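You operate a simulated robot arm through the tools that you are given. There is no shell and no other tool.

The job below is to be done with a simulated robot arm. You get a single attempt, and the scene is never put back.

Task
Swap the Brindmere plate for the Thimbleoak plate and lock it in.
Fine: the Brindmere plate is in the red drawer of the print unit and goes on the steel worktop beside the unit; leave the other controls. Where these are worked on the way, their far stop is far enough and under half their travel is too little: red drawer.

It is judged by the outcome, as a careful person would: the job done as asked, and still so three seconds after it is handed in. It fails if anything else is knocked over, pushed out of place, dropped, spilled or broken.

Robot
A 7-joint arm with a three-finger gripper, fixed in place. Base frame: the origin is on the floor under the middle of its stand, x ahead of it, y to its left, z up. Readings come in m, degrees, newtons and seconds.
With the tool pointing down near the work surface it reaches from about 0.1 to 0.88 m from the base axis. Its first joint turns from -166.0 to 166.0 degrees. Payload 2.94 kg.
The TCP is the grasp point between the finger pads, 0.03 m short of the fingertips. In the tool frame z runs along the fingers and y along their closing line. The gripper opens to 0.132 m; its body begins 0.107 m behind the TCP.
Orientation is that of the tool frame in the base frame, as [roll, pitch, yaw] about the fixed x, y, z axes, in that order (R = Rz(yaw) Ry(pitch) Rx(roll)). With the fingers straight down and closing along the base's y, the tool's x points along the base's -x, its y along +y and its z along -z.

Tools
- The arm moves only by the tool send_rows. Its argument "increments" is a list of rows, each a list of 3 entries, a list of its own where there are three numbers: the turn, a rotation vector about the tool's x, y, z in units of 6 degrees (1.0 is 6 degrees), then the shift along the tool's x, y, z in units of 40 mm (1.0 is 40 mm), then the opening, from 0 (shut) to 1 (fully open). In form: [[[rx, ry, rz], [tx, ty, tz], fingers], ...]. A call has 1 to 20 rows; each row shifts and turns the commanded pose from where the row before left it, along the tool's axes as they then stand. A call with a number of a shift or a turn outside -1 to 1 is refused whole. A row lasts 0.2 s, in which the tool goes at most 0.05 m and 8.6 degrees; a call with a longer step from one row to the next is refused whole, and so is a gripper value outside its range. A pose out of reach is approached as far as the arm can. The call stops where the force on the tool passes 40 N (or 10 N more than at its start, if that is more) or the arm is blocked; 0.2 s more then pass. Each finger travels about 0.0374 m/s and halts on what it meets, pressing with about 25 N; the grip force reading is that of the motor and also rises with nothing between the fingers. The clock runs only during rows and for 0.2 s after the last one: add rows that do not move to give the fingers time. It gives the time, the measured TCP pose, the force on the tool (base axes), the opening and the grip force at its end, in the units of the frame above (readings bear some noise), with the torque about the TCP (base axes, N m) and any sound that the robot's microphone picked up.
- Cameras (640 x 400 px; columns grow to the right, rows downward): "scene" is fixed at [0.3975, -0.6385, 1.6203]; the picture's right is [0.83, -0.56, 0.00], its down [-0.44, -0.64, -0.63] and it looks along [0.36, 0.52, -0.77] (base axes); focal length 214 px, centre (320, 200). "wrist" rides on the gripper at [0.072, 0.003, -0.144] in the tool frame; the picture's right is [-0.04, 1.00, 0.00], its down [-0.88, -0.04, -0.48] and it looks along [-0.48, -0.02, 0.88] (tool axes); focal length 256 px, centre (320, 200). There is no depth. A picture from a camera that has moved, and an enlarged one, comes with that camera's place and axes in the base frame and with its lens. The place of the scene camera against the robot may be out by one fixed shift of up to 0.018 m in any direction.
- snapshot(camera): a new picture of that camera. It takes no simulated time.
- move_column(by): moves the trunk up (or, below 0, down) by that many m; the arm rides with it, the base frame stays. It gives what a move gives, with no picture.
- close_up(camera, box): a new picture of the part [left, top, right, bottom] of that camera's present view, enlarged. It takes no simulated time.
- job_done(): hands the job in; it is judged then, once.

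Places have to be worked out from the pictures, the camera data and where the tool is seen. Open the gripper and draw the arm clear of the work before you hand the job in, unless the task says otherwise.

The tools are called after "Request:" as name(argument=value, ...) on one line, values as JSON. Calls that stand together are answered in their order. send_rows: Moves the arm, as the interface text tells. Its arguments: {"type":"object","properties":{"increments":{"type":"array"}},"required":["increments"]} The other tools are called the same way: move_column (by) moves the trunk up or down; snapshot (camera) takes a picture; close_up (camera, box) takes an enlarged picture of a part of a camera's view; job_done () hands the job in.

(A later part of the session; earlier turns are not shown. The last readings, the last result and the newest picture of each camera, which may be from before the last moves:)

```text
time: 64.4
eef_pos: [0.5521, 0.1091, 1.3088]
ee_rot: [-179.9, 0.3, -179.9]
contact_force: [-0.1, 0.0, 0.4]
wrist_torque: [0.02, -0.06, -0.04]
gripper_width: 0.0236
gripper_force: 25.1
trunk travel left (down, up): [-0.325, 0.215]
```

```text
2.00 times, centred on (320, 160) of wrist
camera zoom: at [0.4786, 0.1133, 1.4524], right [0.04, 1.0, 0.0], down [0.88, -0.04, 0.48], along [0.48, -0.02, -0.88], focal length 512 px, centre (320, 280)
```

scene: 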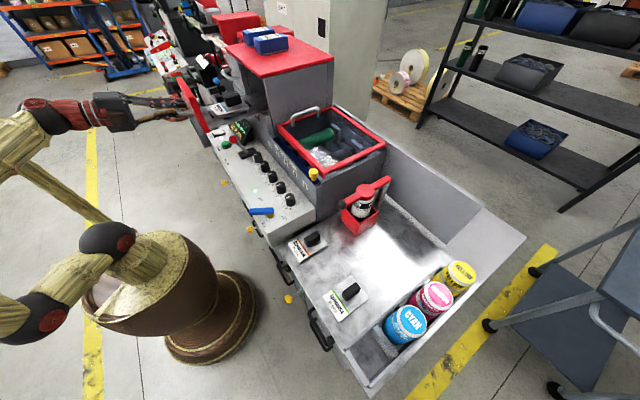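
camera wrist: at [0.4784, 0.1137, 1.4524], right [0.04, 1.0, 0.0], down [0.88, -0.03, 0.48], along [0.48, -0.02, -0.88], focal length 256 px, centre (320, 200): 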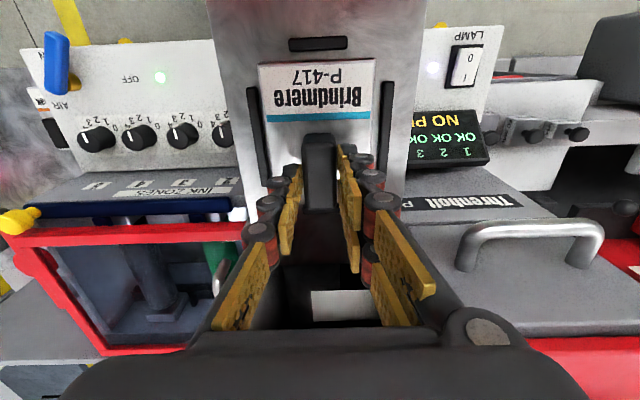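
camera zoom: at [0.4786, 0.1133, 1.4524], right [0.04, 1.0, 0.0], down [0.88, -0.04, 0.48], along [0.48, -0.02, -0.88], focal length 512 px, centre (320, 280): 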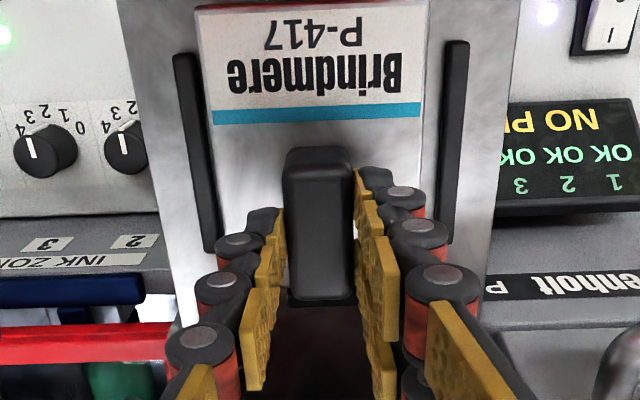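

The grip is now re-established (23.6 mm, 25 N) with no side load. I try a slow lift of 12 mm from here.

Request:
send_rows(increments=[[[0, 0, 0], [0, 0, -0.1], 0], [[0, 0, 0], [0, 0, -0.1], 0], [[0, 0, 0], [0, 0, -0.1], 0]])

Request:
close_up(camera="scene", box=[205, 80, 265, 130])

```text
time: 65.2
eef_pos: [0.5531, 0.1097, 1.3201]
ee_rot: [-179.8, 0.3, -179.8]
contact_force: [0.2, -0.2, -3.3]
wrist_torque: [0.0, -0.05, 0.02]
gripper_width: 0.0234
gripper_force: 25.2
trunk travel left (down, up): [-0.325, 0.215]
```

```text
8.00 times, centred on (235, 105) of scene
camera zoom: at [0.3975, -0.6385, 1.6203], right [0.83, -0.56, 0.0], down [-0.44, -0.64, -0.63], along [0.36, 0.52, -0.77], focal length 1716 px, centre (1000, 960)
```

zoom: 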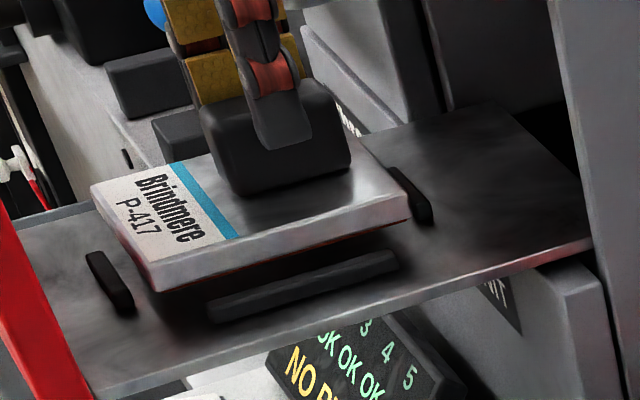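

The plate is lifted (about 3.3 N). I raise it steadily to z≈1.46, clear of the drawer front.

Request:
send_rows(increments=[[[0, 0, 0], [0, 0, -0.3], 0], [[0, 0, 0], [0, 0, -0.5], 0], [[0, 0, 0], [0, 0, -0.5], 0], [[0, 0, 0], [0, 0, -0.5], 0], [[0, 0, 0], [0, 0, -0.5], 0], [[0, 0, 0], [0, 0, -0.5], 0], [[0, 0, 0], [0, 0, -0.5], 0], [[0, 0, 0], [0, 0, -0.3], 0]])

Request:
snapshot(camera="wrist")

Request:
snapshot(camera="scene")

```text
time: 67.0
eef_pos: [0.5518, 0.1104, 1.4647]
ee_rot: [-179.8, 0.3, -179.9]
contact_force: [-0.1, 0.5, -3.0]
wrist_torque: [0.0, -0.03, 0.02]
gripper_width: 0.0238
gripper_force: 24.5
trunk travel left (down, up): [-0.325, 0.215]
```

```text
taken
camera wrist: at [0.4776, 0.1142, 1.6079], right [0.04, 1.0, 0.0], down [0.88, -0.04, 0.48], along [0.48, -0.02, -0.88], focal length 256 px, centre (320, 200)
```

wrist: 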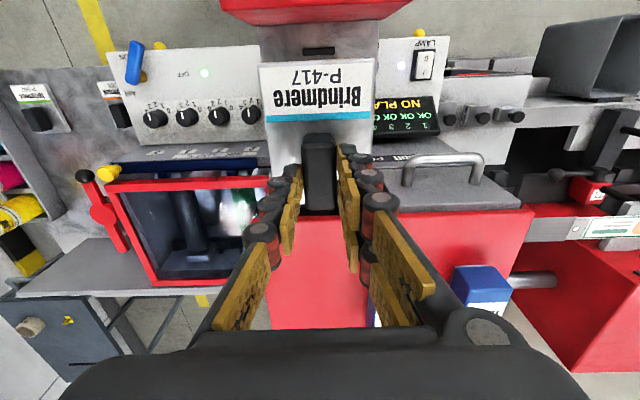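

```text
taken
```

scene: 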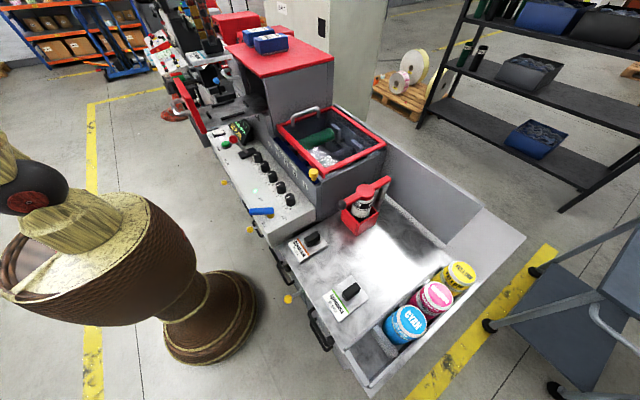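

Plate is safely held above everything. I carry it sideways (−y) at this height towards the worktop.

Request:
send_rows(increments=[[[0, 0, 0], [0, -0.4, 0], 0], [[0, 0, 0], [0, -0.7, 0], 0], [[0, 0, 0], [0, -0.9, 0], 0], [[0, 0, 0], [0, -0.9, 0], 0], [[0, 0, 0], [0, -0.9, 0], 0], [[0, 0, 0], [0, -0.9, 0], 0], [[0, 0, 0], [0, -0.9, 0], 0], [[0, 0, 0], [0, -0.9, 0], 0], [[0, 0, 0], [0, -0.9, 0], 0], [[0, 0, 0], [0, -0.9, 0], 0], [[0, 0, 0], [0, -0.9, 0], 0], [[0, 0, 0], [0, -0.9, 0], 0], [[0, 0, 0], [0, -0.9, 0], 0], [[0, 0, 0], [0, -0.9, 0], 0], [[0, 0, 0], [0, -0.9, 0], 0], [[0, 0, 0], [0, -0.6, 0], 0], [[0, 0, 0], [0, -0.35, 0], 0]])

Request:
snapshot(camera="wrist")

Request:
snapshot(camera="scene")

```text
time: 70.6
eef_pos: [0.5532, -0.4416, 1.4657]
ee_rot: [-179.9, 0.4, 180.0]
contact_force: [-0.4, -0.2, -2.8]
wrist_torque: [0.0, -0.04, 0.01]
gripper_width: 0.0238
gripper_force: 25.4
trunk travel left (down, up): [-0.325, 0.215]
```

```text
taken
camera wrist: at [0.4788, -0.4372, 1.6098], right [0.04, 1.0, 0.0], down [0.88, -0.03, 0.48], along [0.48, -0.02, -0.88], focal length 256 px, centre (320, 200)
```

wrist: 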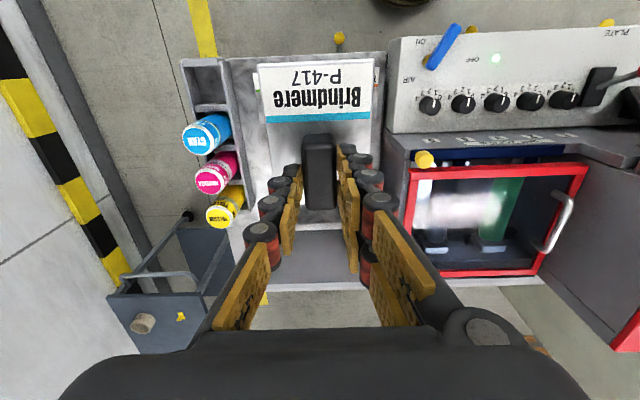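

```text
taken
```

scene: 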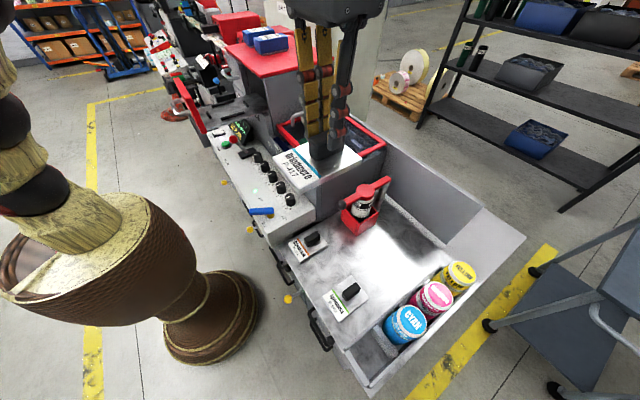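

The plate is centred in the grip. From earlier views, Thimbleoak's bar is at (0.580, −0.349) and Sprigmoss's at (0.580, −0.553), leaving a ~12 cm gap centred at y≈−0.451. I shift there and lower the trunk by 0.25 m.

Request:
send_rows(increments=[[[0, 0, 0], [-0.4, -0.12, 0], 0], [[0, 0, 0], [-0.35, -0.12, 0], 0]])

Request:
move_column(by=-0.25)

Request:
snapshot(camera="wrist")

Request:
snapshot(camera="scene")

```text
time: 71.2
eef_pos: [0.5826, -0.4501, 1.4659]
ee_rot: [-180.0, 0.3, -179.9]
contact_force: [0.7, 0.4, -3.2]
wrist_torque: [0.02, 0.0, -0.05]
gripper_width: 0.0236
gripper_force: 24.7
trunk travel left (down, up): [-0.325, 0.215]
```

```text
time: 73.8
eef_pos: [0.5835, -0.4504, 1.2163]
ee_rot: [-179.7, 0.2, -179.9]
contact_force: [-0.5, 0.2, -2.3]
wrist_torque: [-0.01, -0.01, 0.0]
gripper_width: 0.0236
gripper_force: 25.2
trunk travel left (down, up): [-0.075, 0.465]
```

```text
taken
camera wrist: at [0.5083, -0.4462, 1.3603], right [0.04, 1.0, 0.0], down [0.88, -0.04, 0.48], along [0.48, -0.02, -0.88], focal length 256 px, centre (320, 200)
```

wrist: 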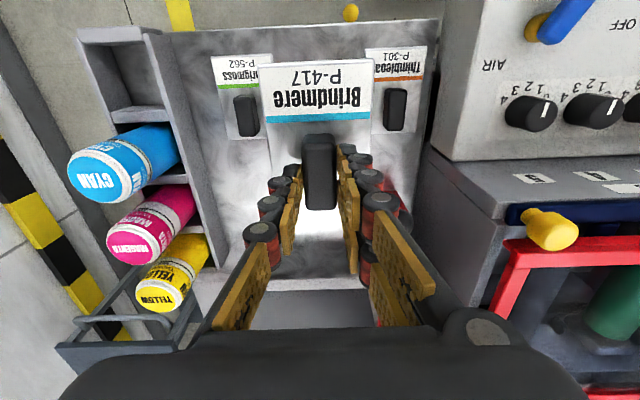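

```text
taken
```

scene: 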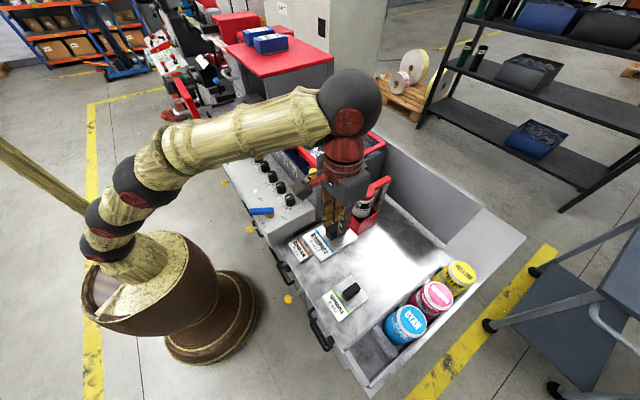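

Neighbouring bars re-measure at y≈−0.553 and −0.344, so my y≈−0.450 is in the middle of the gap. I lower with the arm to about z=1.06 and check.

Request:
send_rows(increments=[[[0, 0, 0], [0, 0, 0.5], 0], [[0, 0, 0], [0, 0, 0.7], 0], [[0, 0, 0], [0, 0, 0.8], 0], [[0, 0, 0], [0, 0, 0.8], 0], [[0, 0, 0], [0, 0, 0.6], 0], [[0, 0, 0], [0, 0, 0.4], 0]])

Request:
snapshot(camera="wrist")

Request:
close_up(camera="scene", box=[270, 180, 410, 300])

```text
time: 75.2
eef_pos: [0.5835, -0.45, 1.0645]
ee_rot: [-179.8, 0.4, -180.0]
contact_force: [0.0, 0.4, -3.9]
wrist_torque: [0.03, -0.04, 0.02]
gripper_width: 0.024
gripper_force: 25.3
trunk travel left (down, up): [-0.075, 0.465]
```

```text
taken
camera wrist: at [0.5087, -0.4466, 1.208], right [0.04, 1.0, 0.0], down [0.88, -0.04, 0.48], along [0.48, -0.02, -0.88], focal length 256 px, centre (320, 200)
```

wrist: 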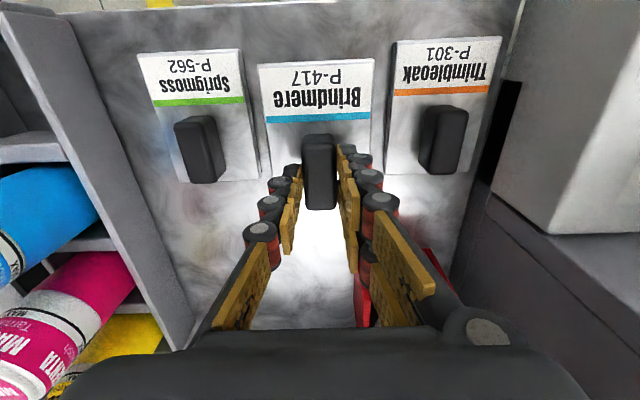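

```text
3.33 times, centred on (340, 240) of scene
camera zoom: at [0.3975, -0.6385, 1.6203], right [0.83, -0.56, 0.0], down [-0.44, -0.64, -0.63], along [0.36, 0.52, -0.77], focal length 715 px, centre (253, 67)
```

zoom: 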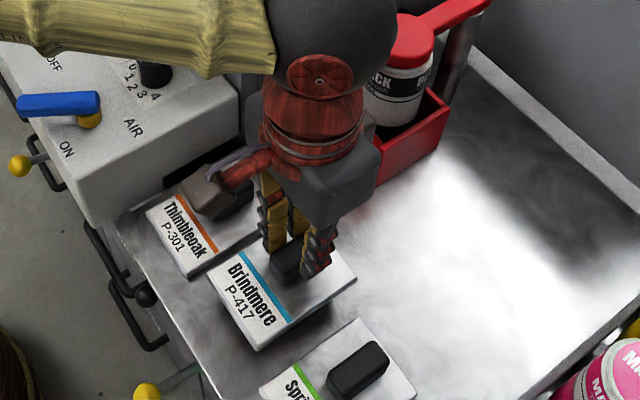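

Alignment with the neighbours is good. I lower in small steps and watch the load.

Request:
send_rows(increments=[[[0, 0, 0], [0, 0, 0.25], 0], [[0, 0, 0], [0, 0, 0.25], 0], [[0, 0, 0], [0, 0, 0.25], 0]])

Request:
close_up(camera="scene", box=[270, 200, 390, 300])

```text
time: 76.0
eef_pos: [0.5839, -0.4496, 1.0338]
ee_rot: [-179.8, 0.4, -179.9]
contact_force: [0.2, -0.5, -2.7]
wrist_torque: [0.01, -0.04, -0.01]
gripper_width: 0.0237
gripper_force: 24.8
trunk travel left (down, up): [-0.075, 0.465]
```

```text
4.00 times, centred on (330, 250) of scene
camera zoom: at [0.3975, -0.6385, 1.6203], right [0.83, -0.56, 0.0], down [-0.44, -0.64, -0.63], along [0.36, 0.52, -0.77], focal length 858 px, centre (280, 0)
```

zoom: 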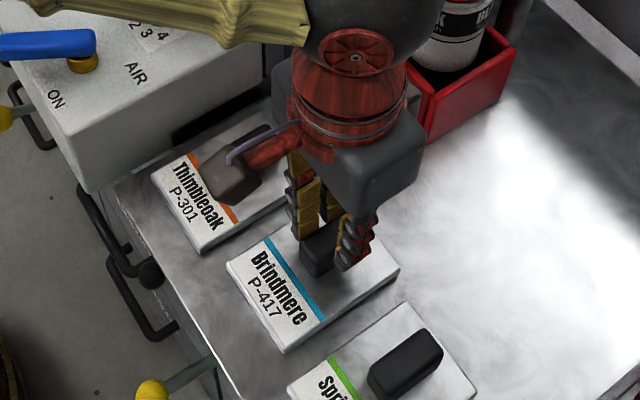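

Still hanging free (−2.7 N). I go on down in 3–4 mm steps.

Request:
send_rows(increments=[[[0, 0, 0], [0, 0, 0.1], 0], [[0, 0, 0], [0, 0, 0.1], 0]])

```text
time: 76.6
eef_pos: [0.583, -0.4511, 1.0313]
ee_rot: [-179.5, 0.7, -179.9]
contact_force: [1.0, -0.9, 20.0]
wrist_torque: [-0.01, 0.13, 0.03]
gripper_width: 0.0239
gripper_force: 24.5
trunk travel left (down, up): [-0.075, 0.465]
```

Contact at z≈1.031: the plate is on the worktop. I unload slightly, open the fingers, then rise straight up.

Request:
send_rows(increments=[[[0, 0, 0], [0, 0, -0.08], 0], [[0, 0, 0], [0, 0, 0], 0.25], [[0, 0, 0], [0, 0, 0], 0.35], [[0, 0, 0], [0, 0, 0], 0.4], [[0, 0, 0], [0, 0, 0], 0.4], [[0, 0, 0], [0, 0, 0], 0.4], [[0, 0, 0], [0, 0, -0.3], 0.4], [[0, 0, 0], [0, 0, -0.6], 0.4], [[0, 0, 0], [0, 0, -0.8], 0.4]])

Request:
snapshot(camera="wrist")

Request:
close_up(camera="scene", box=[270, 200, 390, 300])

```text
time: 78.6
eef_pos: [0.5828, -0.4501, 1.0992]
ee_rot: [-179.9, 0.4, -179.8]
contact_force: [-0.4, 0.9, 0.2]
wrist_torque: [0.0, -0.01, -0.01]
gripper_width: 0.0527
gripper_force: 0.0
trunk travel left (down, up): [-0.075, 0.465]
```

```text
taken
camera wrist: at [0.509, -0.4466, 1.2416], right [0.04, 1.0, 0.0], down [0.88, -0.04, 0.48], along [0.48, -0.02, -0.88], focal length 256 px, centre (320, 200)
```

wrist: 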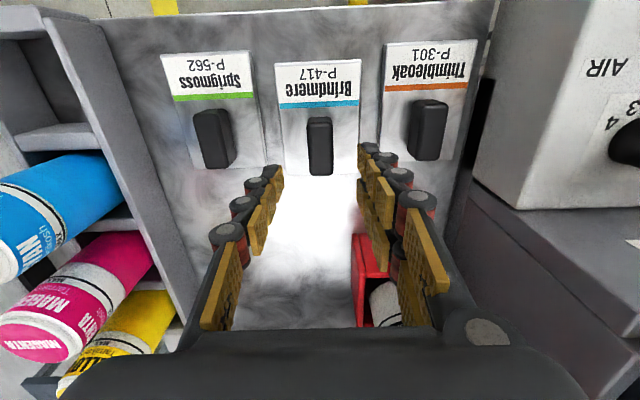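

```text
4.00 times, centred on (330, 250) of scene
camera zoom: at [0.3975, -0.6385, 1.6203], right [0.83, -0.56, 0.0], down [-0.44, -0.64, -0.63], along [0.36, 0.52, -0.77], focal length 858 px, centre (280, 0)
```

zoom: 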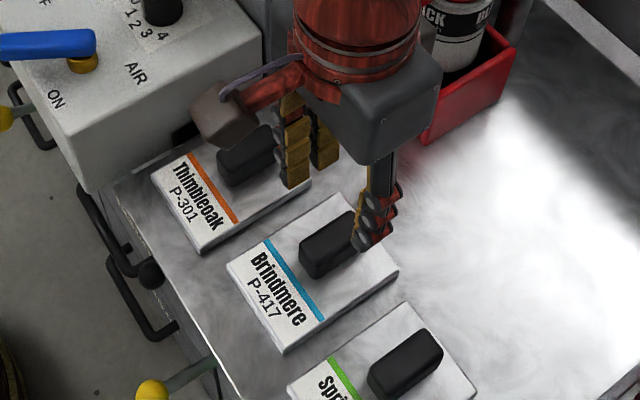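

Brindmere stands cleanly on the worktop between the others. Thimbleoak's bar is at about (0.572, −0.346); the console side (y≈−0.288) leaves just enough room with the fingers at ~47 mm. I move over it at this height.

Request:
send_rows(increments=[[[0, 0, 0], [0, 0, -0.3], 0.36], [[0, 0, 0], [0.13, 0.8, 0], 0.36], [[0, 0, 0], [0.13, 0.9, 0], 0.36], [[0, 0, 0], [0, 0.9, 0], 0.36]])

Request:
snapshot(camera="wrist")

Request:
close_up(camera="scene", box=[250, 180, 390, 300])

```text
time: 79.6
eef_pos: [0.5725, -0.3455, 1.11]
ee_rot: [-179.8, 0.4, -179.9]
contact_force: [-0.1, -1.1, -0.3]
wrist_torque: [0.01, 0.01, 0.0]
gripper_width: 0.0476
gripper_force: 0.1
trunk travel left (down, up): [-0.075, 0.465]
```

```text
taken
camera wrist: at [0.498, -0.3422, 1.2541], right [0.04, 1.0, 0.0], down [0.88, -0.04, 0.48], along [0.48, -0.02, -0.88], focal length 256 px, centre (320, 200)
```

wrist: 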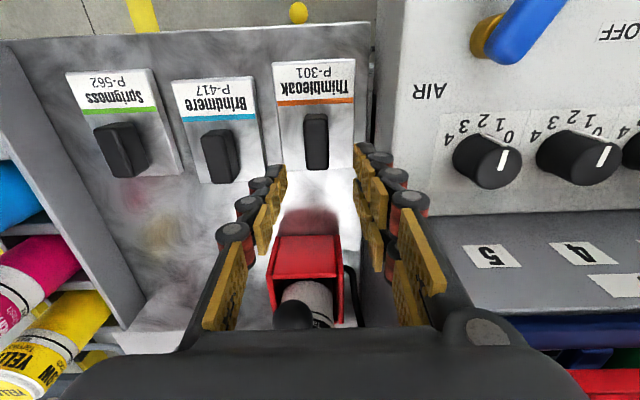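

```text
3.33 times, centred on (320, 240) of scene
camera zoom: at [0.3975, -0.6385, 1.6203], right [0.83, -0.56, 0.0], down [-0.44, -0.64, -0.63], along [0.36, 0.52, -0.77], focal length 715 px, centre (320, 67)
```

zoom: 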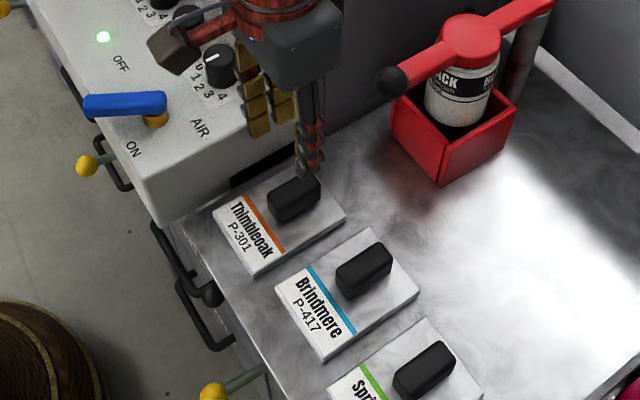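

The bar is on the tool axis, ~4 mm to −y. I correct and lower to just above/around the bar in steps.

Request:
send_rows(increments=[[[0, 0, 0], [0, -0.09, 0.4], 0.36], [[0, 0, 0], [0, 0, 0.6], 0.36], [[0, 0, 0], [0, 0, 0.6], 0.36], [[0, 0, 0], [0, 0, 0.3], 0.36]])

Request:
snapshot(camera="wrist")

Request:
close_up(camera="scene", box=[250, 180, 390, 300])

```text
time: 80.6
eef_pos: [0.5735, -0.3505, 1.0351]
ee_rot: [-179.8, 0.3, -179.8]
contact_force: [-0.4, -0.4, 0.4]
wrist_torque: [0.03, 0.01, -0.01]
gripper_width: 0.0476
gripper_force: 0.1
trunk travel left (down, up): [-0.075, 0.465]
```

```text
taken
camera wrist: at [0.4989, -0.3466, 1.1775], right [0.04, 1.0, 0.0], down [0.88, -0.04, 0.48], along [0.48, -0.02, -0.88], focal length 256 px, centre (320, 200)
```

wrist: 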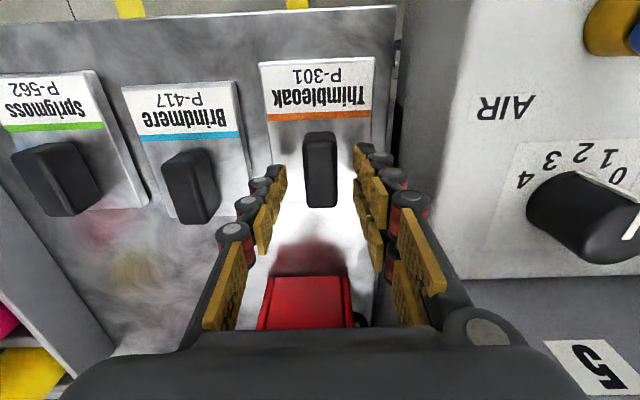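

```text
3.33 times, centred on (320, 240) of scene
camera zoom: at [0.3975, -0.6385, 1.6203], right [0.83, -0.56, 0.0], down [-0.44, -0.64, -0.63], along [0.36, 0.52, -0.77], focal length 715 px, centre (320, 67)
```

zoom: 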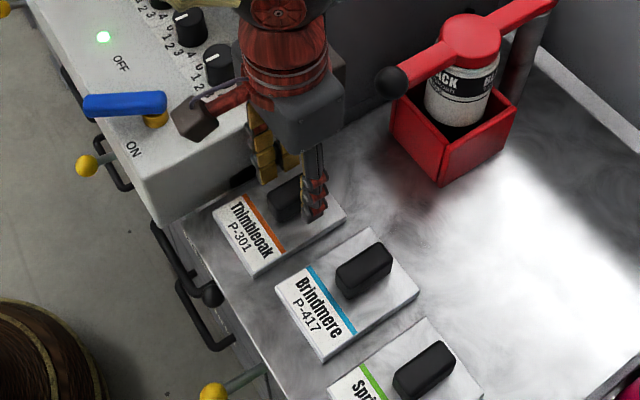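

Centred on the bar. Down another 12 mm and close.

Request:
send_rows(increments=[[[0, 0, 0], [0, 0, 0.3], 0.36], [[0, 0, 0], [0, 0, 0], 0.25], [[0, 0, 0], [0, 0, 0], 0.15], [[0, 0, 0], [0, 0, 0], 0.05], [[0, 0, 0], [0, 0, 0], 0], [[0, 0, 0], [0, 0, 0], 0], [[0, 0, 0], [0, 0, 0], 0]])

Request:
snapshot(camera="wrist")

```text
time: 82.2
eef_pos: [0.5735, -0.3508, 1.0224]
ee_rot: [-179.8, 0.4, -179.8]
contact_force: [0.7, -0.1, -0.2]
wrist_torque: [-0.02, -0.19, 0.0]
gripper_width: 0.0236
gripper_force: 25.4
trunk travel left (down, up): [-0.075, 0.465]
```

```text
taken
camera wrist: at [0.499, -0.3465, 1.1654], right [0.04, 1.0, 0.0], down [0.88, -0.04, 0.48], along [0.48, -0.02, -0.88], focal length 256 px, centre (320, 200)
```

wrist: 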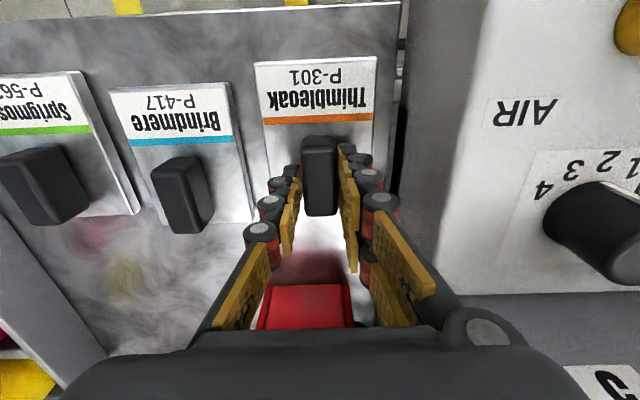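

Grip is firm (23.6 mm, 25 N) with no side load. I lift slowly.

Request:
send_rows(increments=[[[0, 0, 0], [0, 0, -0.1], 0], [[0, 0, 0], [0, 0, -0.1], 0], [[0, 0, 0], [0, 0, -0.2], 0], [[0, 0, 0], [0, 0, -0.3], 0]])

Request:
close_up(camera="scene", box=[250, 180, 390, 300])

```text
time: 83.2
eef_pos: [0.5719, -0.35, 1.0496]
ee_rot: [-179.8, 0.4, -179.9]
contact_force: [0.1, -0.7, -3.4]
wrist_torque: [0.02, -0.03, 0.0]
gripper_width: 0.0237
gripper_force: 24.8
trunk travel left (down, up): [-0.075, 0.465]
```

```text
3.33 times, centred on (320, 240) of scene
camera zoom: at [0.3975, -0.6385, 1.6203], right [0.83, -0.56, 0.0], down [-0.44, -0.64, -0.63], along [0.36, 0.52, -0.77], focal length 715 px, centre (320, 67)
```

zoom: 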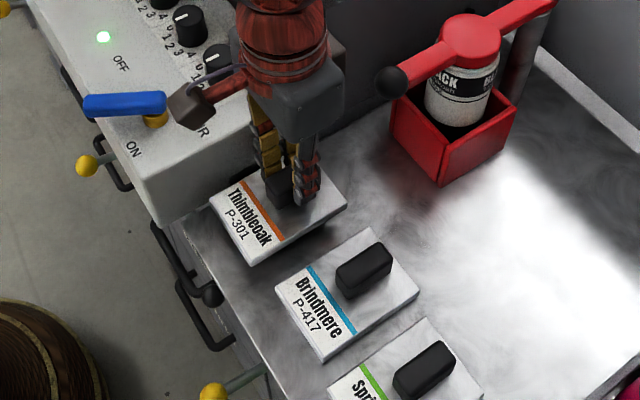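

Thimbleoak is in hand. I raise it with the arm, then with the trunk, to travel height.

Request:
send_rows(increments=[[[0, 0, 0], [0, 0, -0.4], 0], [[0, 0, 0], [0, 0, -0.6], 0], [[0, 0, 0], [0, 0, -0.8], 0], [[0, 0, 0], [0, 0, -0.8], 0], [[0, 0, 0], [0, 0, -0.8], 0], [[0, 0, 0], [0, 0, -0.5], 0], [[0, 0, 0], [0, 0, -0.25], 0]])

Request:
move_column(by=0.25)

Request:
snapshot(camera="wrist")

Request:
snapshot(camera="scene")

```text
time: 84.8
eef_pos: [0.5721, -0.3494, 1.2167]
ee_rot: [-179.8, 0.4, -179.9]
contact_force: [0.5, 0.1, -2.5]
wrist_torque: [-0.04, -0.04, -0.01]
gripper_width: 0.0236
gripper_force: 25.0
trunk travel left (down, up): [-0.075, 0.465]
```

```text
time: 87.3
eef_pos: [0.5728, -0.3494, 1.4645]
ee_rot: [-179.8, 0.3, -180.0]
contact_force: [0.5, 1.0, -3.2]
wrist_torque: [0.02, -0.06, 0.0]
gripper_width: 0.024
gripper_force: 24.8
trunk travel left (down, up): [-0.325, 0.215]
```

```text
taken
camera wrist: at [0.4979, -0.346, 1.608], right [0.04, 1.0, 0.0], down [0.88, -0.04, 0.48], along [0.48, -0.02, -0.88], focal length 256 px, centre (320, 200)
```

wrist: 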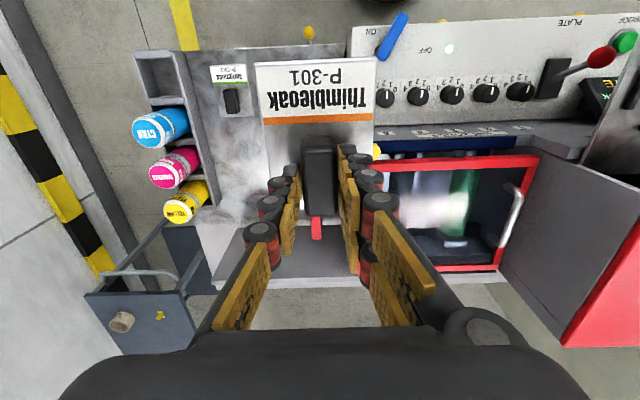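

```text
taken
```

scene: 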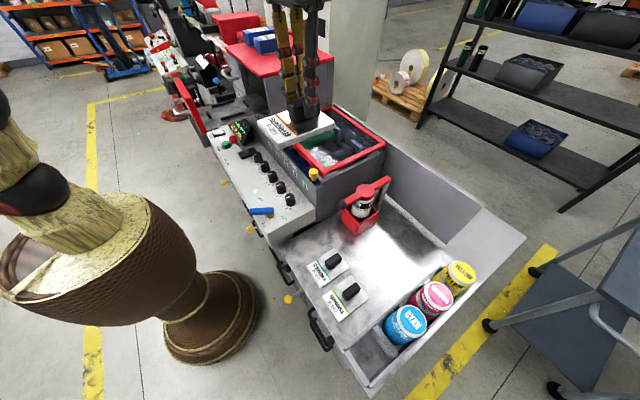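

Thimbleoak sits in the grip just like Brindmere did (front edge ≈71 mm ahead of TCP vs 69 mm). I carry it back over the drawer, aiming at TCP (0.5545, 0.111).

Request:
send_rows(increments=[[[0, 0, 0], [0, 0.4, 0], 0], [[0, 0, 0], [0, 0.7, 0], 0], [[0, 0, 0], [0, 0.9, 0], 0], [[0, 0, 0], [0, 0.9, 0], 0], [[0, 0, 0], [0.23, 0.9, 0], 0], [[0, 0, 0], [0.23, 0.9, 0], 0], [[0, 0, 0], [0, 0.9, 0], 0], [[0, 0, 0], [0, 0.9, 0], 0], [[0, 0, 0], [0, 0.9, 0], 0], [[0, 0, 0], [0, 0.9, 0], 0], [[0, 0, 0], [0, 0.9, 0], 0], [[0, 0, 0], [0, 0.9, 0], 0], [[0, 0, 0], [0, 0.7, 0], 0], [[0, 0, 0], [0, 0.5, 0], 0], [[0, 0, 0], [0, 0.2, 0], 0]])

Request:
snapshot(camera="wrist")

Request:
close_up(camera="scene", box=[170, 20, 310, 140])

```text
time: 90.5
eef_pos: [0.5531, 0.1108, 1.4636]
ee_rot: [-179.8, 0.3, -179.9]
contact_force: [-0.4, -0.5, -2.2]
wrist_torque: [0.01, -0.05, 0.01]
gripper_width: 0.0239
gripper_force: 24.6
trunk travel left (down, up): [-0.325, 0.215]
```

```text
taken
camera wrist: at [0.4785, 0.1145, 1.6068], right [0.04, 1.0, 0.0], down [0.88, -0.04, 0.48], along [0.48, -0.02, -0.88], focal length 256 px, centre (320, 200)
```

wrist: 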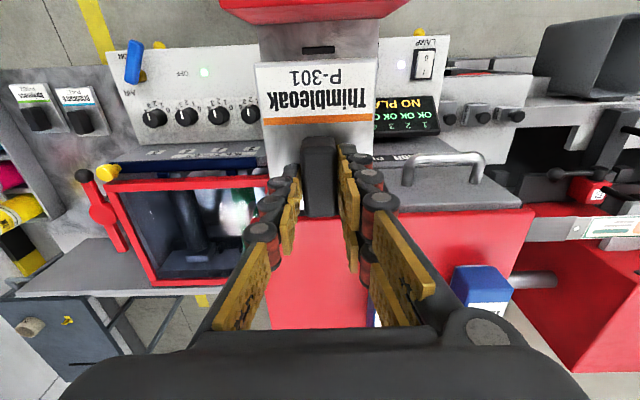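

```text
3.33 times, centred on (240, 80) of scene
camera zoom: at [0.3975, -0.6385, 1.6203], right [0.83, -0.56, 0.0], down [-0.44, -0.64, -0.63], along [0.36, 0.52, -0.77], focal length 715 px, centre (587, 600)
```

zoom: 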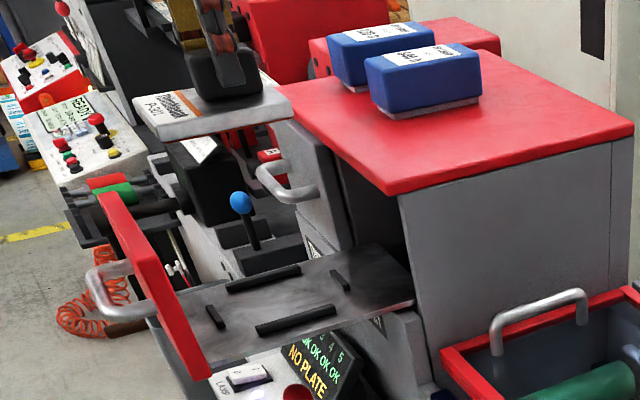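

The empty nest with four black stops is visible. From the earlier measurement the nest centre is about 2–3 mm off the old plate's place, so I shift to (0.5515, 0.1125) and lower to z≈1.33 to check.

Request:
send_rows(increments=[[[0, 0, 0], [0.04, 0.04, 0.4], 0], [[0, 0, 0], [0, 0, 0.7], 0], [[0, 0, 0], [0, 0, 0.8], 0], [[0, 0, 0], [0, 0, 0.7], 0], [[0, 0, 0], [0, 0, 0.45], 0], [[0, 0, 0], [0, 0, 0.25], 0]])

Request:
close_up(camera="scene", box=[205, 80, 265, 130])

Request:
snapshot(camera="wrist")

Request:
close_up(camera="wrist", box=[220, 20, 420, 220])

```text
time: 91.9
eef_pos: [0.5522, 0.1114, 1.3312]
ee_rot: [-179.8, 0.4, -179.9]
contact_force: [0.1, 0.6, -2.7]
wrist_torque: [0.02, -0.01, -0.01]
gripper_width: 0.0238
gripper_force: 25.0
trunk travel left (down, up): [-0.325, 0.215]
```

```text
8.00 times, centred on (235, 105) of scene
camera zoom: at [0.3975, -0.6385, 1.6203], right [0.83, -0.56, 0.0], down [-0.44, -0.64, -0.63], along [0.36, 0.52, -0.77], focal length 1716 px, centre (1000, 960)
```

zoom: 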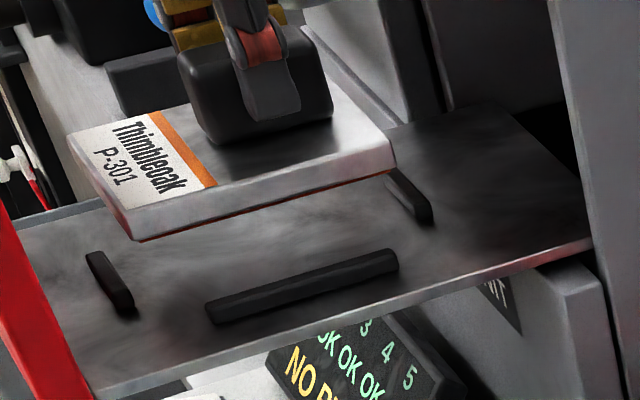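

```text
taken
camera wrist: at [0.478, 0.1159, 1.4746], right [0.04, 1.0, 0.0], down [0.88, -0.04, 0.48], along [0.48, -0.02, -0.88], focal length 256 px, centre (320, 200)
```

wrist: 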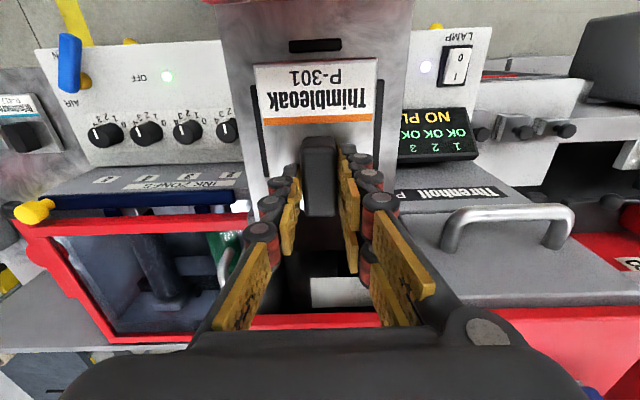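

```text
2.00 times, centred on (320, 120) of wrist
camera zoom: at [0.478, 0.1159, 1.4746], right [0.04, 1.0, 0.0], down [0.88, -0.04, 0.48], along [0.48, -0.02, -0.88], focal length 512 px, centre (320, 360)
```

zoom: 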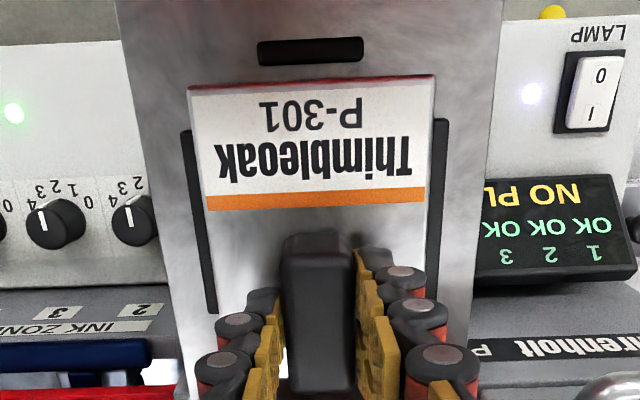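

Laterally the plate is centred over the nest; lengthwise the front gap (≈6.5 mm) is bigger than the rear, so I shift 2 mm towards the front and lower to just above the stops.

Request:
send_rows(increments=[[[0, 0, 0], [0.05, 0, 0.1], 0], [[0, 0, 0], [0, 0, 0.2], 0], [[0, 0, 0], [0, 0, 0.15], 0]])

Request:
close_up(camera="scene", box=[205, 80, 265, 130])

Request:
close_up(camera="wrist", box=[220, 20, 420, 220])

```text
time: 92.7
eef_pos: [0.5518, 0.1114, 1.3131]
ee_rot: [-179.8, 0.2, -179.9]
contact_force: [0.4, 0.0, -3.0]
wrist_torque: [0.0, -0.07, -0.02]
gripper_width: 0.0237
gripper_force: 24.9
trunk travel left (down, up): [-0.325, 0.215]
```

```text
8.00 times, centred on (235, 105) of scene
camera zoom: at [0.3975, -0.6385, 1.6203], right [0.83, -0.56, 0.0], down [-0.44, -0.64, -0.63], along [0.36, 0.52, -0.77], focal length 1716 px, centre (1000, 960)
```

zoom: 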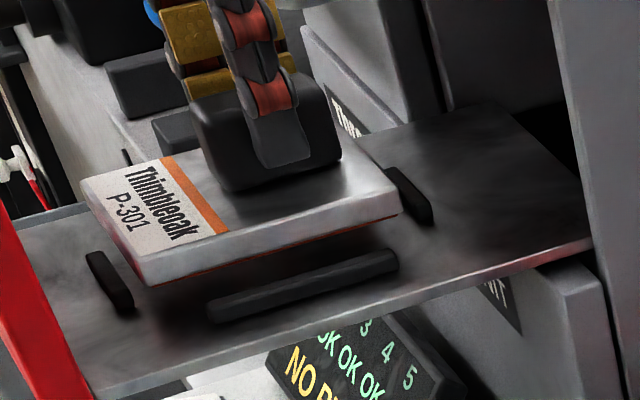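

```text
2.00 times, centred on (320, 120) of wrist
camera zoom: at [0.4759, 0.1155, 1.4565], right [0.04, 1.0, 0.0], down [0.88, -0.04, 0.48], along [0.48, -0.02, -0.88], focal length 512 px, centre (320, 360)
```

zoom: 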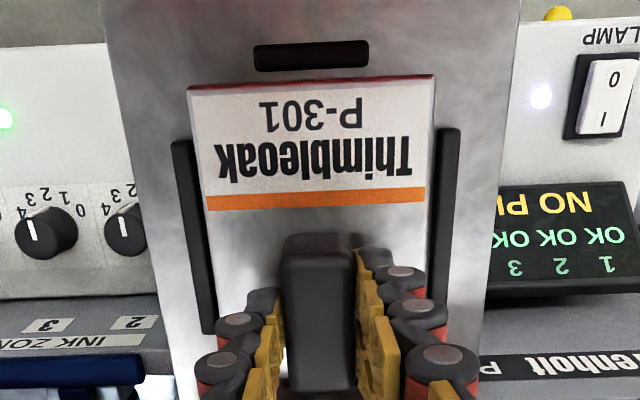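

Clear of all four stops as far as I can see. I lower in 4 mm steps watching for contact near z≈1.300.

Request:
send_rows(increments=[[[0, 0, 0], [0, 0, 0.1], 0], [[0, 0, 0], [0, 0, 0.1], 0], [[0, 0, 0], [0, 0, 0.07], 0]])

Request:
close_up(camera="scene", box=[205, 80, 265, 130])

```text
time: 93.5
eef_pos: [0.5513, 0.1112, 1.3034]
ee_rot: [-179.8, 0.2, -179.9]
contact_force: [-0.1, -1.1, -3.2]
wrist_torque: [0.0, -0.01, 0.02]
gripper_width: 0.0234
gripper_force: 24.9
trunk travel left (down, up): [-0.325, 0.215]
```

```text
8.00 times, centred on (235, 105) of scene
camera zoom: at [0.3975, -0.6385, 1.6203], right [0.83, -0.56, 0.0], down [-0.44, -0.64, -0.63], along [0.36, 0.52, -0.77], focal length 1716 px, centre (1000, 960)
```

zoom: 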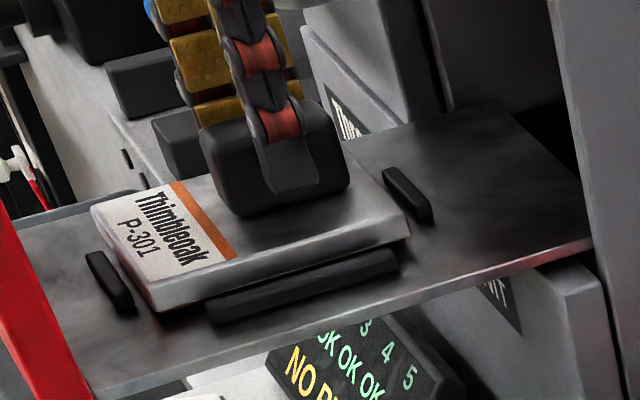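

Nearly down and inside the stops. A few millimetres more.

Request:
send_rows(increments=[[[0, 0, 0], [0, 0, 0.06], 0], [[0, 0, 0], [0, 0, 0.06], 0]])

Request:
close_up(camera="scene", box=[205, 80, 265, 130])

```text
time: 94.1
eef_pos: [0.5498, 0.1109, 1.3001]
ee_rot: [-179.9, 0.5, -179.9]
contact_force: [0.4, 0.3, 8.2]
wrist_torque: [0.01, 0.72, 0.0]
gripper_width: 0.0237
gripper_force: 24.7
trunk travel left (down, up): [-0.325, 0.215]
```

```text
8.00 times, centred on (235, 105) of scene
camera zoom: at [0.3975, -0.6385, 1.6203], right [0.83, -0.56, 0.0], down [-0.44, -0.64, -0.63], along [0.36, 0.52, -0.77], focal length 1716 px, centre (1000, 960)
```

zoom: 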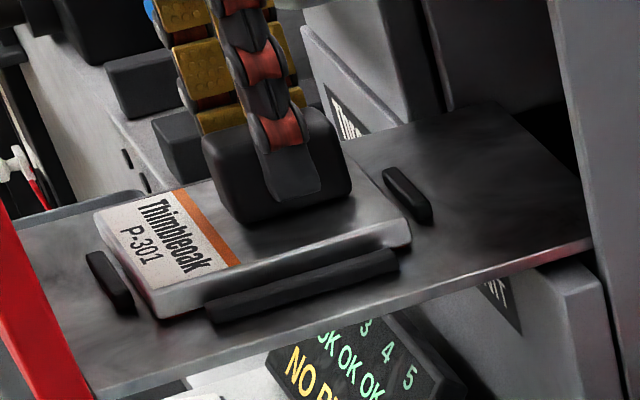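

Contact as predicted at z≈1.300: the plate is down within the stops. I press a touch more, then open the fingers and rise.

Request:
send_rows(increments=[[[0, 0, 0], [0, 0, 0.03], 0], [[0, 0, 0], [0, 0, 0], 0.25], [[0, 0, 0], [0, 0, 0], 0.35], [[0, 0, 0], [0, 0, 0], 0.4], [[0, 0, 0], [0, 0, 0], 0.4], [[0, 0, 0], [0, 0, 0], 0.4], [[0, 0, 0], [0, 0, -0.2], 0.4], [[0, 0, 0], [0, 0, -0.5], 0.4], [[0, 0, 0], [0, 0, -0.7], 0.4], [[0, 0, 0], [0, 0, -0.9], 0.4], [[0, 0, 0], [0, 0, -0.9], 0.4], [[0, 0, 0], [0, 0, -0.9], 0.4]])

Request:
close_up(camera="scene", box=[205, 80, 265, 130])

Request:
close_up(camera="wrist", box=[220, 20, 420, 220])

```text
time: 96.7
eef_pos: [0.55, 0.1118, 1.4605]
ee_rot: [-179.8, 0.4, -179.9]
contact_force: [-0.3, -0.2, -0.2]
wrist_torque: [0.02, -0.02, -0.01]
gripper_width: 0.0529
gripper_force: 0.1
trunk travel left (down, up): [-0.325, 0.215]
```

```text
8.00 times, centred on (235, 105) of scene
camera zoom: at [0.3975, -0.6385, 1.6203], right [0.83, -0.56, 0.0], down [-0.44, -0.64, -0.63], along [0.36, 0.52, -0.77], focal length 1716 px, centre (1000, 960)
```

zoom: 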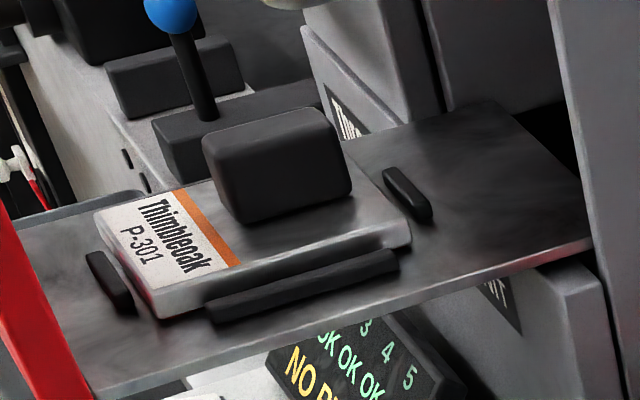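

```text
2.00 times, centred on (320, 120) of wrist
camera zoom: at [0.4747, 0.1163, 1.6039], right [0.04, 1.0, 0.0], down [0.88, -0.04, 0.48], along [0.48, -0.02, -0.88], focal length 512 px, centre (320, 360)
```

zoom: 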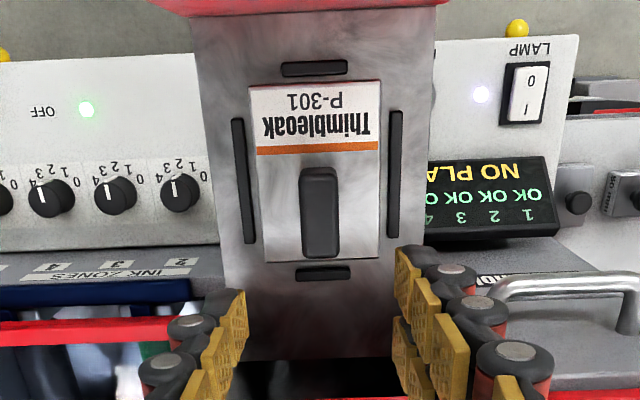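

Thimbleoak sits inside all four stops. Now I move back in front of the drawer, close the fingers and come down before the handle to push the drawer shut.

Request:
send_rows(increments=[[[0, 0, 0], [0.6, 0, 0], 0.3], [[0, 0, 0], [1, 0, 0], 0.2], [[0, 0, 0], [1, 0, 0], 0.1], [[0, 0, 0], [1, 0, 0], 0], [[0, 0, 0], [1, 0, 0], 0], [[0, 0, 0], [1, 0, 0], 0], [[0, 0, 0], [0.4, 0, 0], 0]])

Request:
snapshot(camera="wrist")

Request:
close_up(camera="scene", box=[130, 20, 330, 160])

```text
time: 98.3
eef_pos: [0.3075, 0.1108, 1.4583]
ee_rot: [-179.8, 0.4, -179.9]
contact_force: [0.6, 1.1, 0.5]
wrist_torque: [0.02, -0.05, -0.01]
gripper_width: 0.0003
gripper_force: 25.9
trunk travel left (down, up): [-0.325, 0.215]
```

```text
taken
camera wrist: at [0.2335, 0.1154, 1.6016], right [0.04, 1.0, 0.0], down [0.88, -0.04, 0.48], along [0.48, -0.02, -0.88], focal length 256 px, centre (320, 200)
```

wrist: 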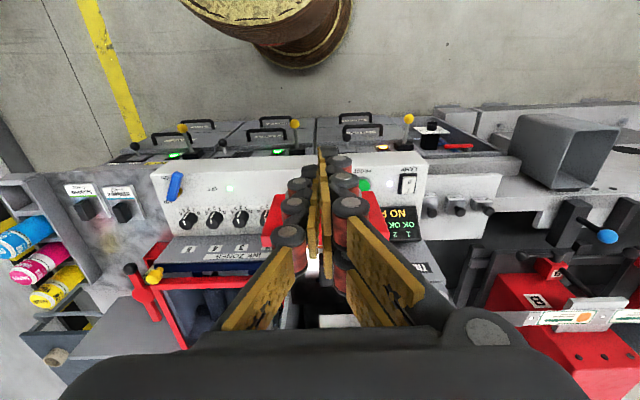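

```text
2.86 times, centred on (230, 90) of scene
camera zoom: at [0.3975, -0.6385, 1.6203], right [0.83, -0.56, 0.0], down [-0.44, -0.64, -0.63], along [0.36, 0.52, -0.77], focal length 613 px, centre (577, 514)
```

zoom: 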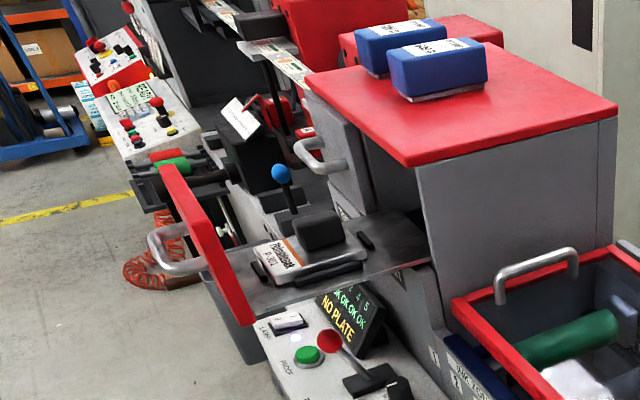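

Fingers shut, in front of the handle (bar at x≈0.39). I lower to z≈1.30.

Request:
send_rows(increments=[[[0, 0, 0], [0, 0, 0.6], 0], [[0, 0, 0], [0, 0, 0.9], 0], [[0, 0, 0], [0, 0, 0.9], 0], [[0, 0, 0], [0, 0, 0.9], 0], [[0, 0, 0], [0, 0, 0.65], 0]])

Request:
snapshot(camera="wrist")

Request:
close_up(camera="scene", box=[110, 20, 310, 160])

```text
time: 99.5
eef_pos: [0.3106, 0.1105, 1.3013]
ee_rot: [-179.8, 0.3, -179.9]
contact_force: [-0.9, -0.4, -0.5]
wrist_torque: [0.0, 0.0, -0.03]
gripper_width: 0.0002
gripper_force: 24.5
trunk travel left (down, up): [-0.325, 0.215]
```

```text
taken
camera wrist: at [0.2358, 0.1145, 1.4444], right [0.04, 1.0, 0.0], down [0.88, -0.04, 0.48], along [0.48, -0.02, -0.88], focal length 256 px, centre (320, 200)
```

wrist: 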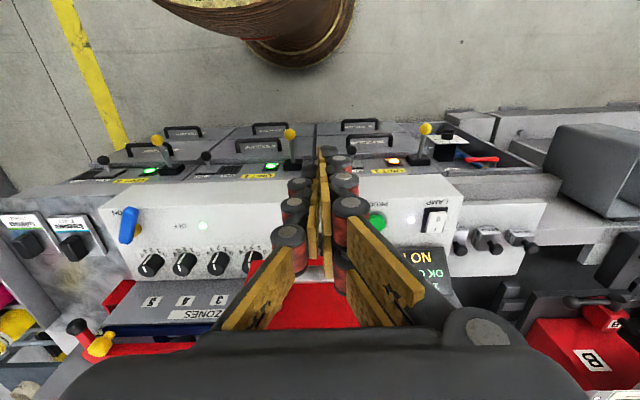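

```text
2.86 times, centred on (210, 90) of scene
camera zoom: at [0.3975, -0.6385, 1.6203], right [0.83, -0.56, 0.0], down [-0.44, -0.64, -0.63], along [0.36, 0.52, -0.77], focal length 613 px, centre (634, 514)
```

zoom: 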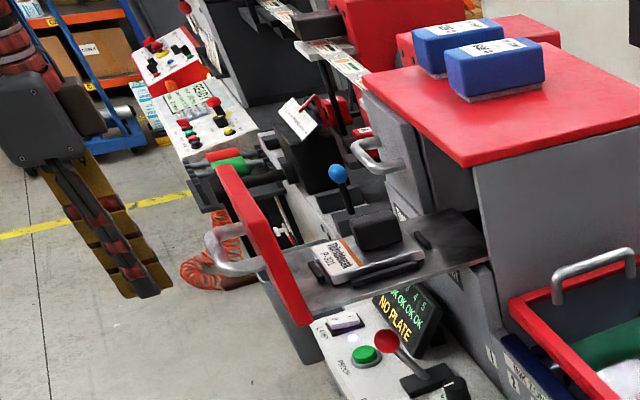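

Ready in front of the handle. I push in +x gently and watch contact.

Request:
send_rows(increments=[[[0, 0, 0], [-0.3, 0, 0], 0], [[0, 0, 0], [-0.3, 0, 0], 0], [[0, 0, 0], [-0.3, 0, 0], 0], [[0, 0, 0], [-0.3, 0, 0], 0]])

Request:
close_up(camera="scene", box=[110, 20, 310, 160])

```text
time: 100.5
eef_pos: [0.36, 0.1119, 1.3021]
ee_rot: [-179.9, 0.4, -179.8]
contact_force: [-0.1, -0.7, -0.8]
wrist_torque: [0.01, -0.02, 0.0]
gripper_width: 0.0
gripper_force: 24.8
trunk travel left (down, up): [-0.325, 0.215]
```

```text
2.86 times, centred on (210, 90) of scene
camera zoom: at [0.3975, -0.6385, 1.6203], right [0.83, -0.56, 0.0], down [-0.44, -0.64, -0.63], along [0.36, 0.52, -0.77], focal length 613 px, centre (634, 514)
```

zoom: 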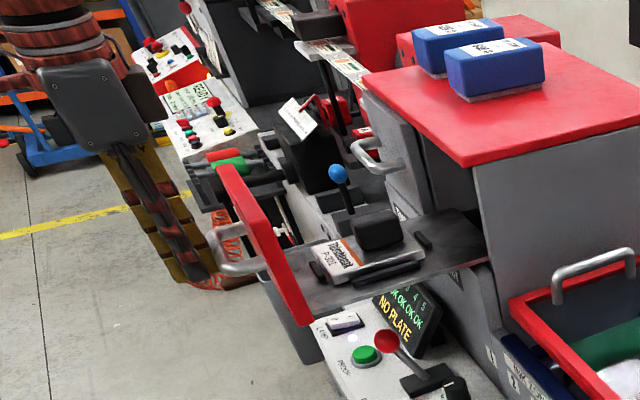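

Almost at the bar. I continue pushing in modest steps.

Request:
send_rows(increments=[[[0, 0, 0], [-0.2, 0, 0], 0], [[0, 0, 0], [-0.2, 0, 0], 0], [[0, 0, 0], [-0.3, 0, 0], 0], [[0, 0, 0], [-0.3, 0, 0], 0]])

Request:
close_up(camera="scene", box=[110, 20, 310, 160])

```text
time: 101.5
eef_pos: [0.3988, 0.1111, 1.3019]
ee_rot: [-179.8, 0.5, -179.9]
contact_force: [0.0, -0.3, -0.5]
wrist_torque: [0.0, 0.0, -0.03]
gripper_width: 0.0
gripper_force: 24.7
trunk travel left (down, up): [-0.325, 0.215]
```

```text
2.86 times, centred on (210, 90) of scene
camera zoom: at [0.3975, -0.6385, 1.6203], right [0.83, -0.56, 0.0], down [-0.44, -0.64, -0.63], along [0.36, 0.52, -0.77], focal length 613 px, centre (634, 514)
```

zoom: 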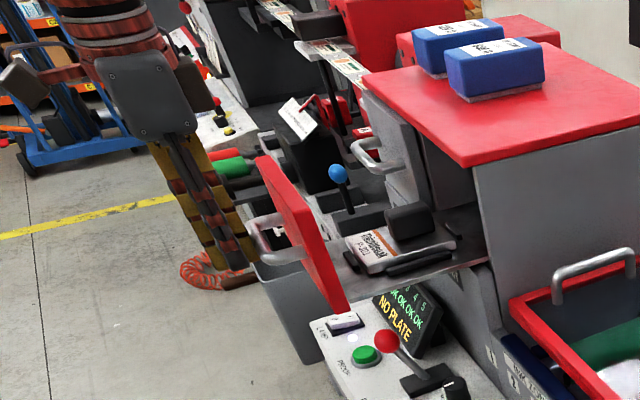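

The drawer runs in easily. I keep pushing slowly.

Request:
send_rows(increments=[[[0, 0, 0], [-0.25, 0, 0], 0], [[0, 0, 0], [-0.25, 0, 0], 0], [[0, 0, 0], [-0.25, 0, 0], 0], [[0, 0, 0], [-0.25, 0, 0], 0], [[0, 0, 0], [-0.25, 0, 0], 0], [[0, 0, 0], [-0.25, 0, 0], 0], [[0, 0, 0], [-0.25, 0, 0], 0]])

Request:
close_up(camera="scene", box=[110, 20, 310, 160])

Request:
snapshot(camera="wrist")

```text
time: 103.1
eef_pos: [0.4697, 0.1114, 1.302]
ee_rot: [-179.9, 0.4, -180.0]
contact_force: [-0.2, 0.1, 0.5]
wrist_torque: [-0.03, 0.03, -0.03]
gripper_width: 0.0
gripper_force: 24.7
trunk travel left (down, up): [-0.325, 0.215]
```

```text
2.86 times, centred on (210, 90) of scene
camera zoom: at [0.3975, -0.6385, 1.6203], right [0.83, -0.56, 0.0], down [-0.44, -0.64, -0.63], along [0.36, 0.52, -0.77], focal length 613 px, centre (634, 514)
```

zoom: 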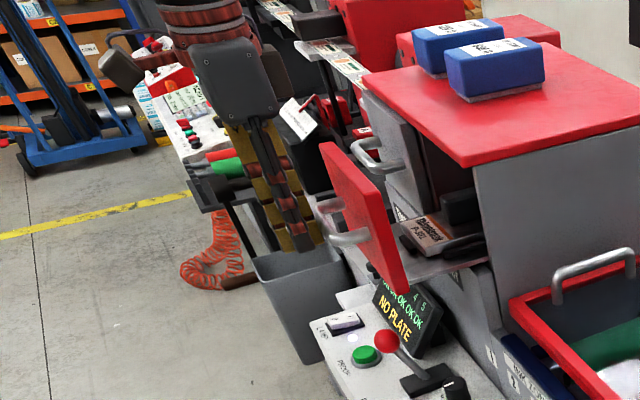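

```text
taken
camera wrist: at [0.3943, 0.1152, 1.4456], right [0.04, 1.0, 0.0], down [0.88, -0.04, 0.48], along [0.48, -0.02, -0.88], focal length 256 px, centre (320, 200)
```

wrist: 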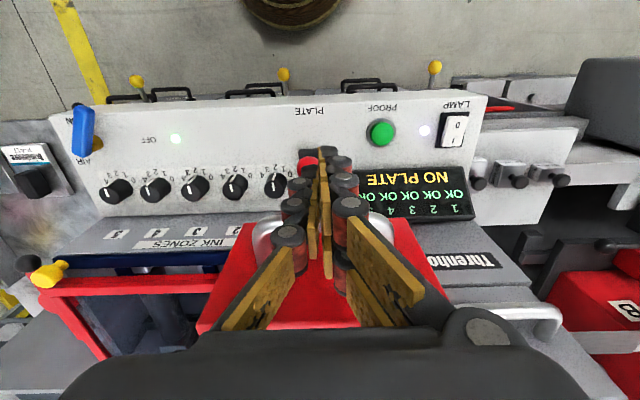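

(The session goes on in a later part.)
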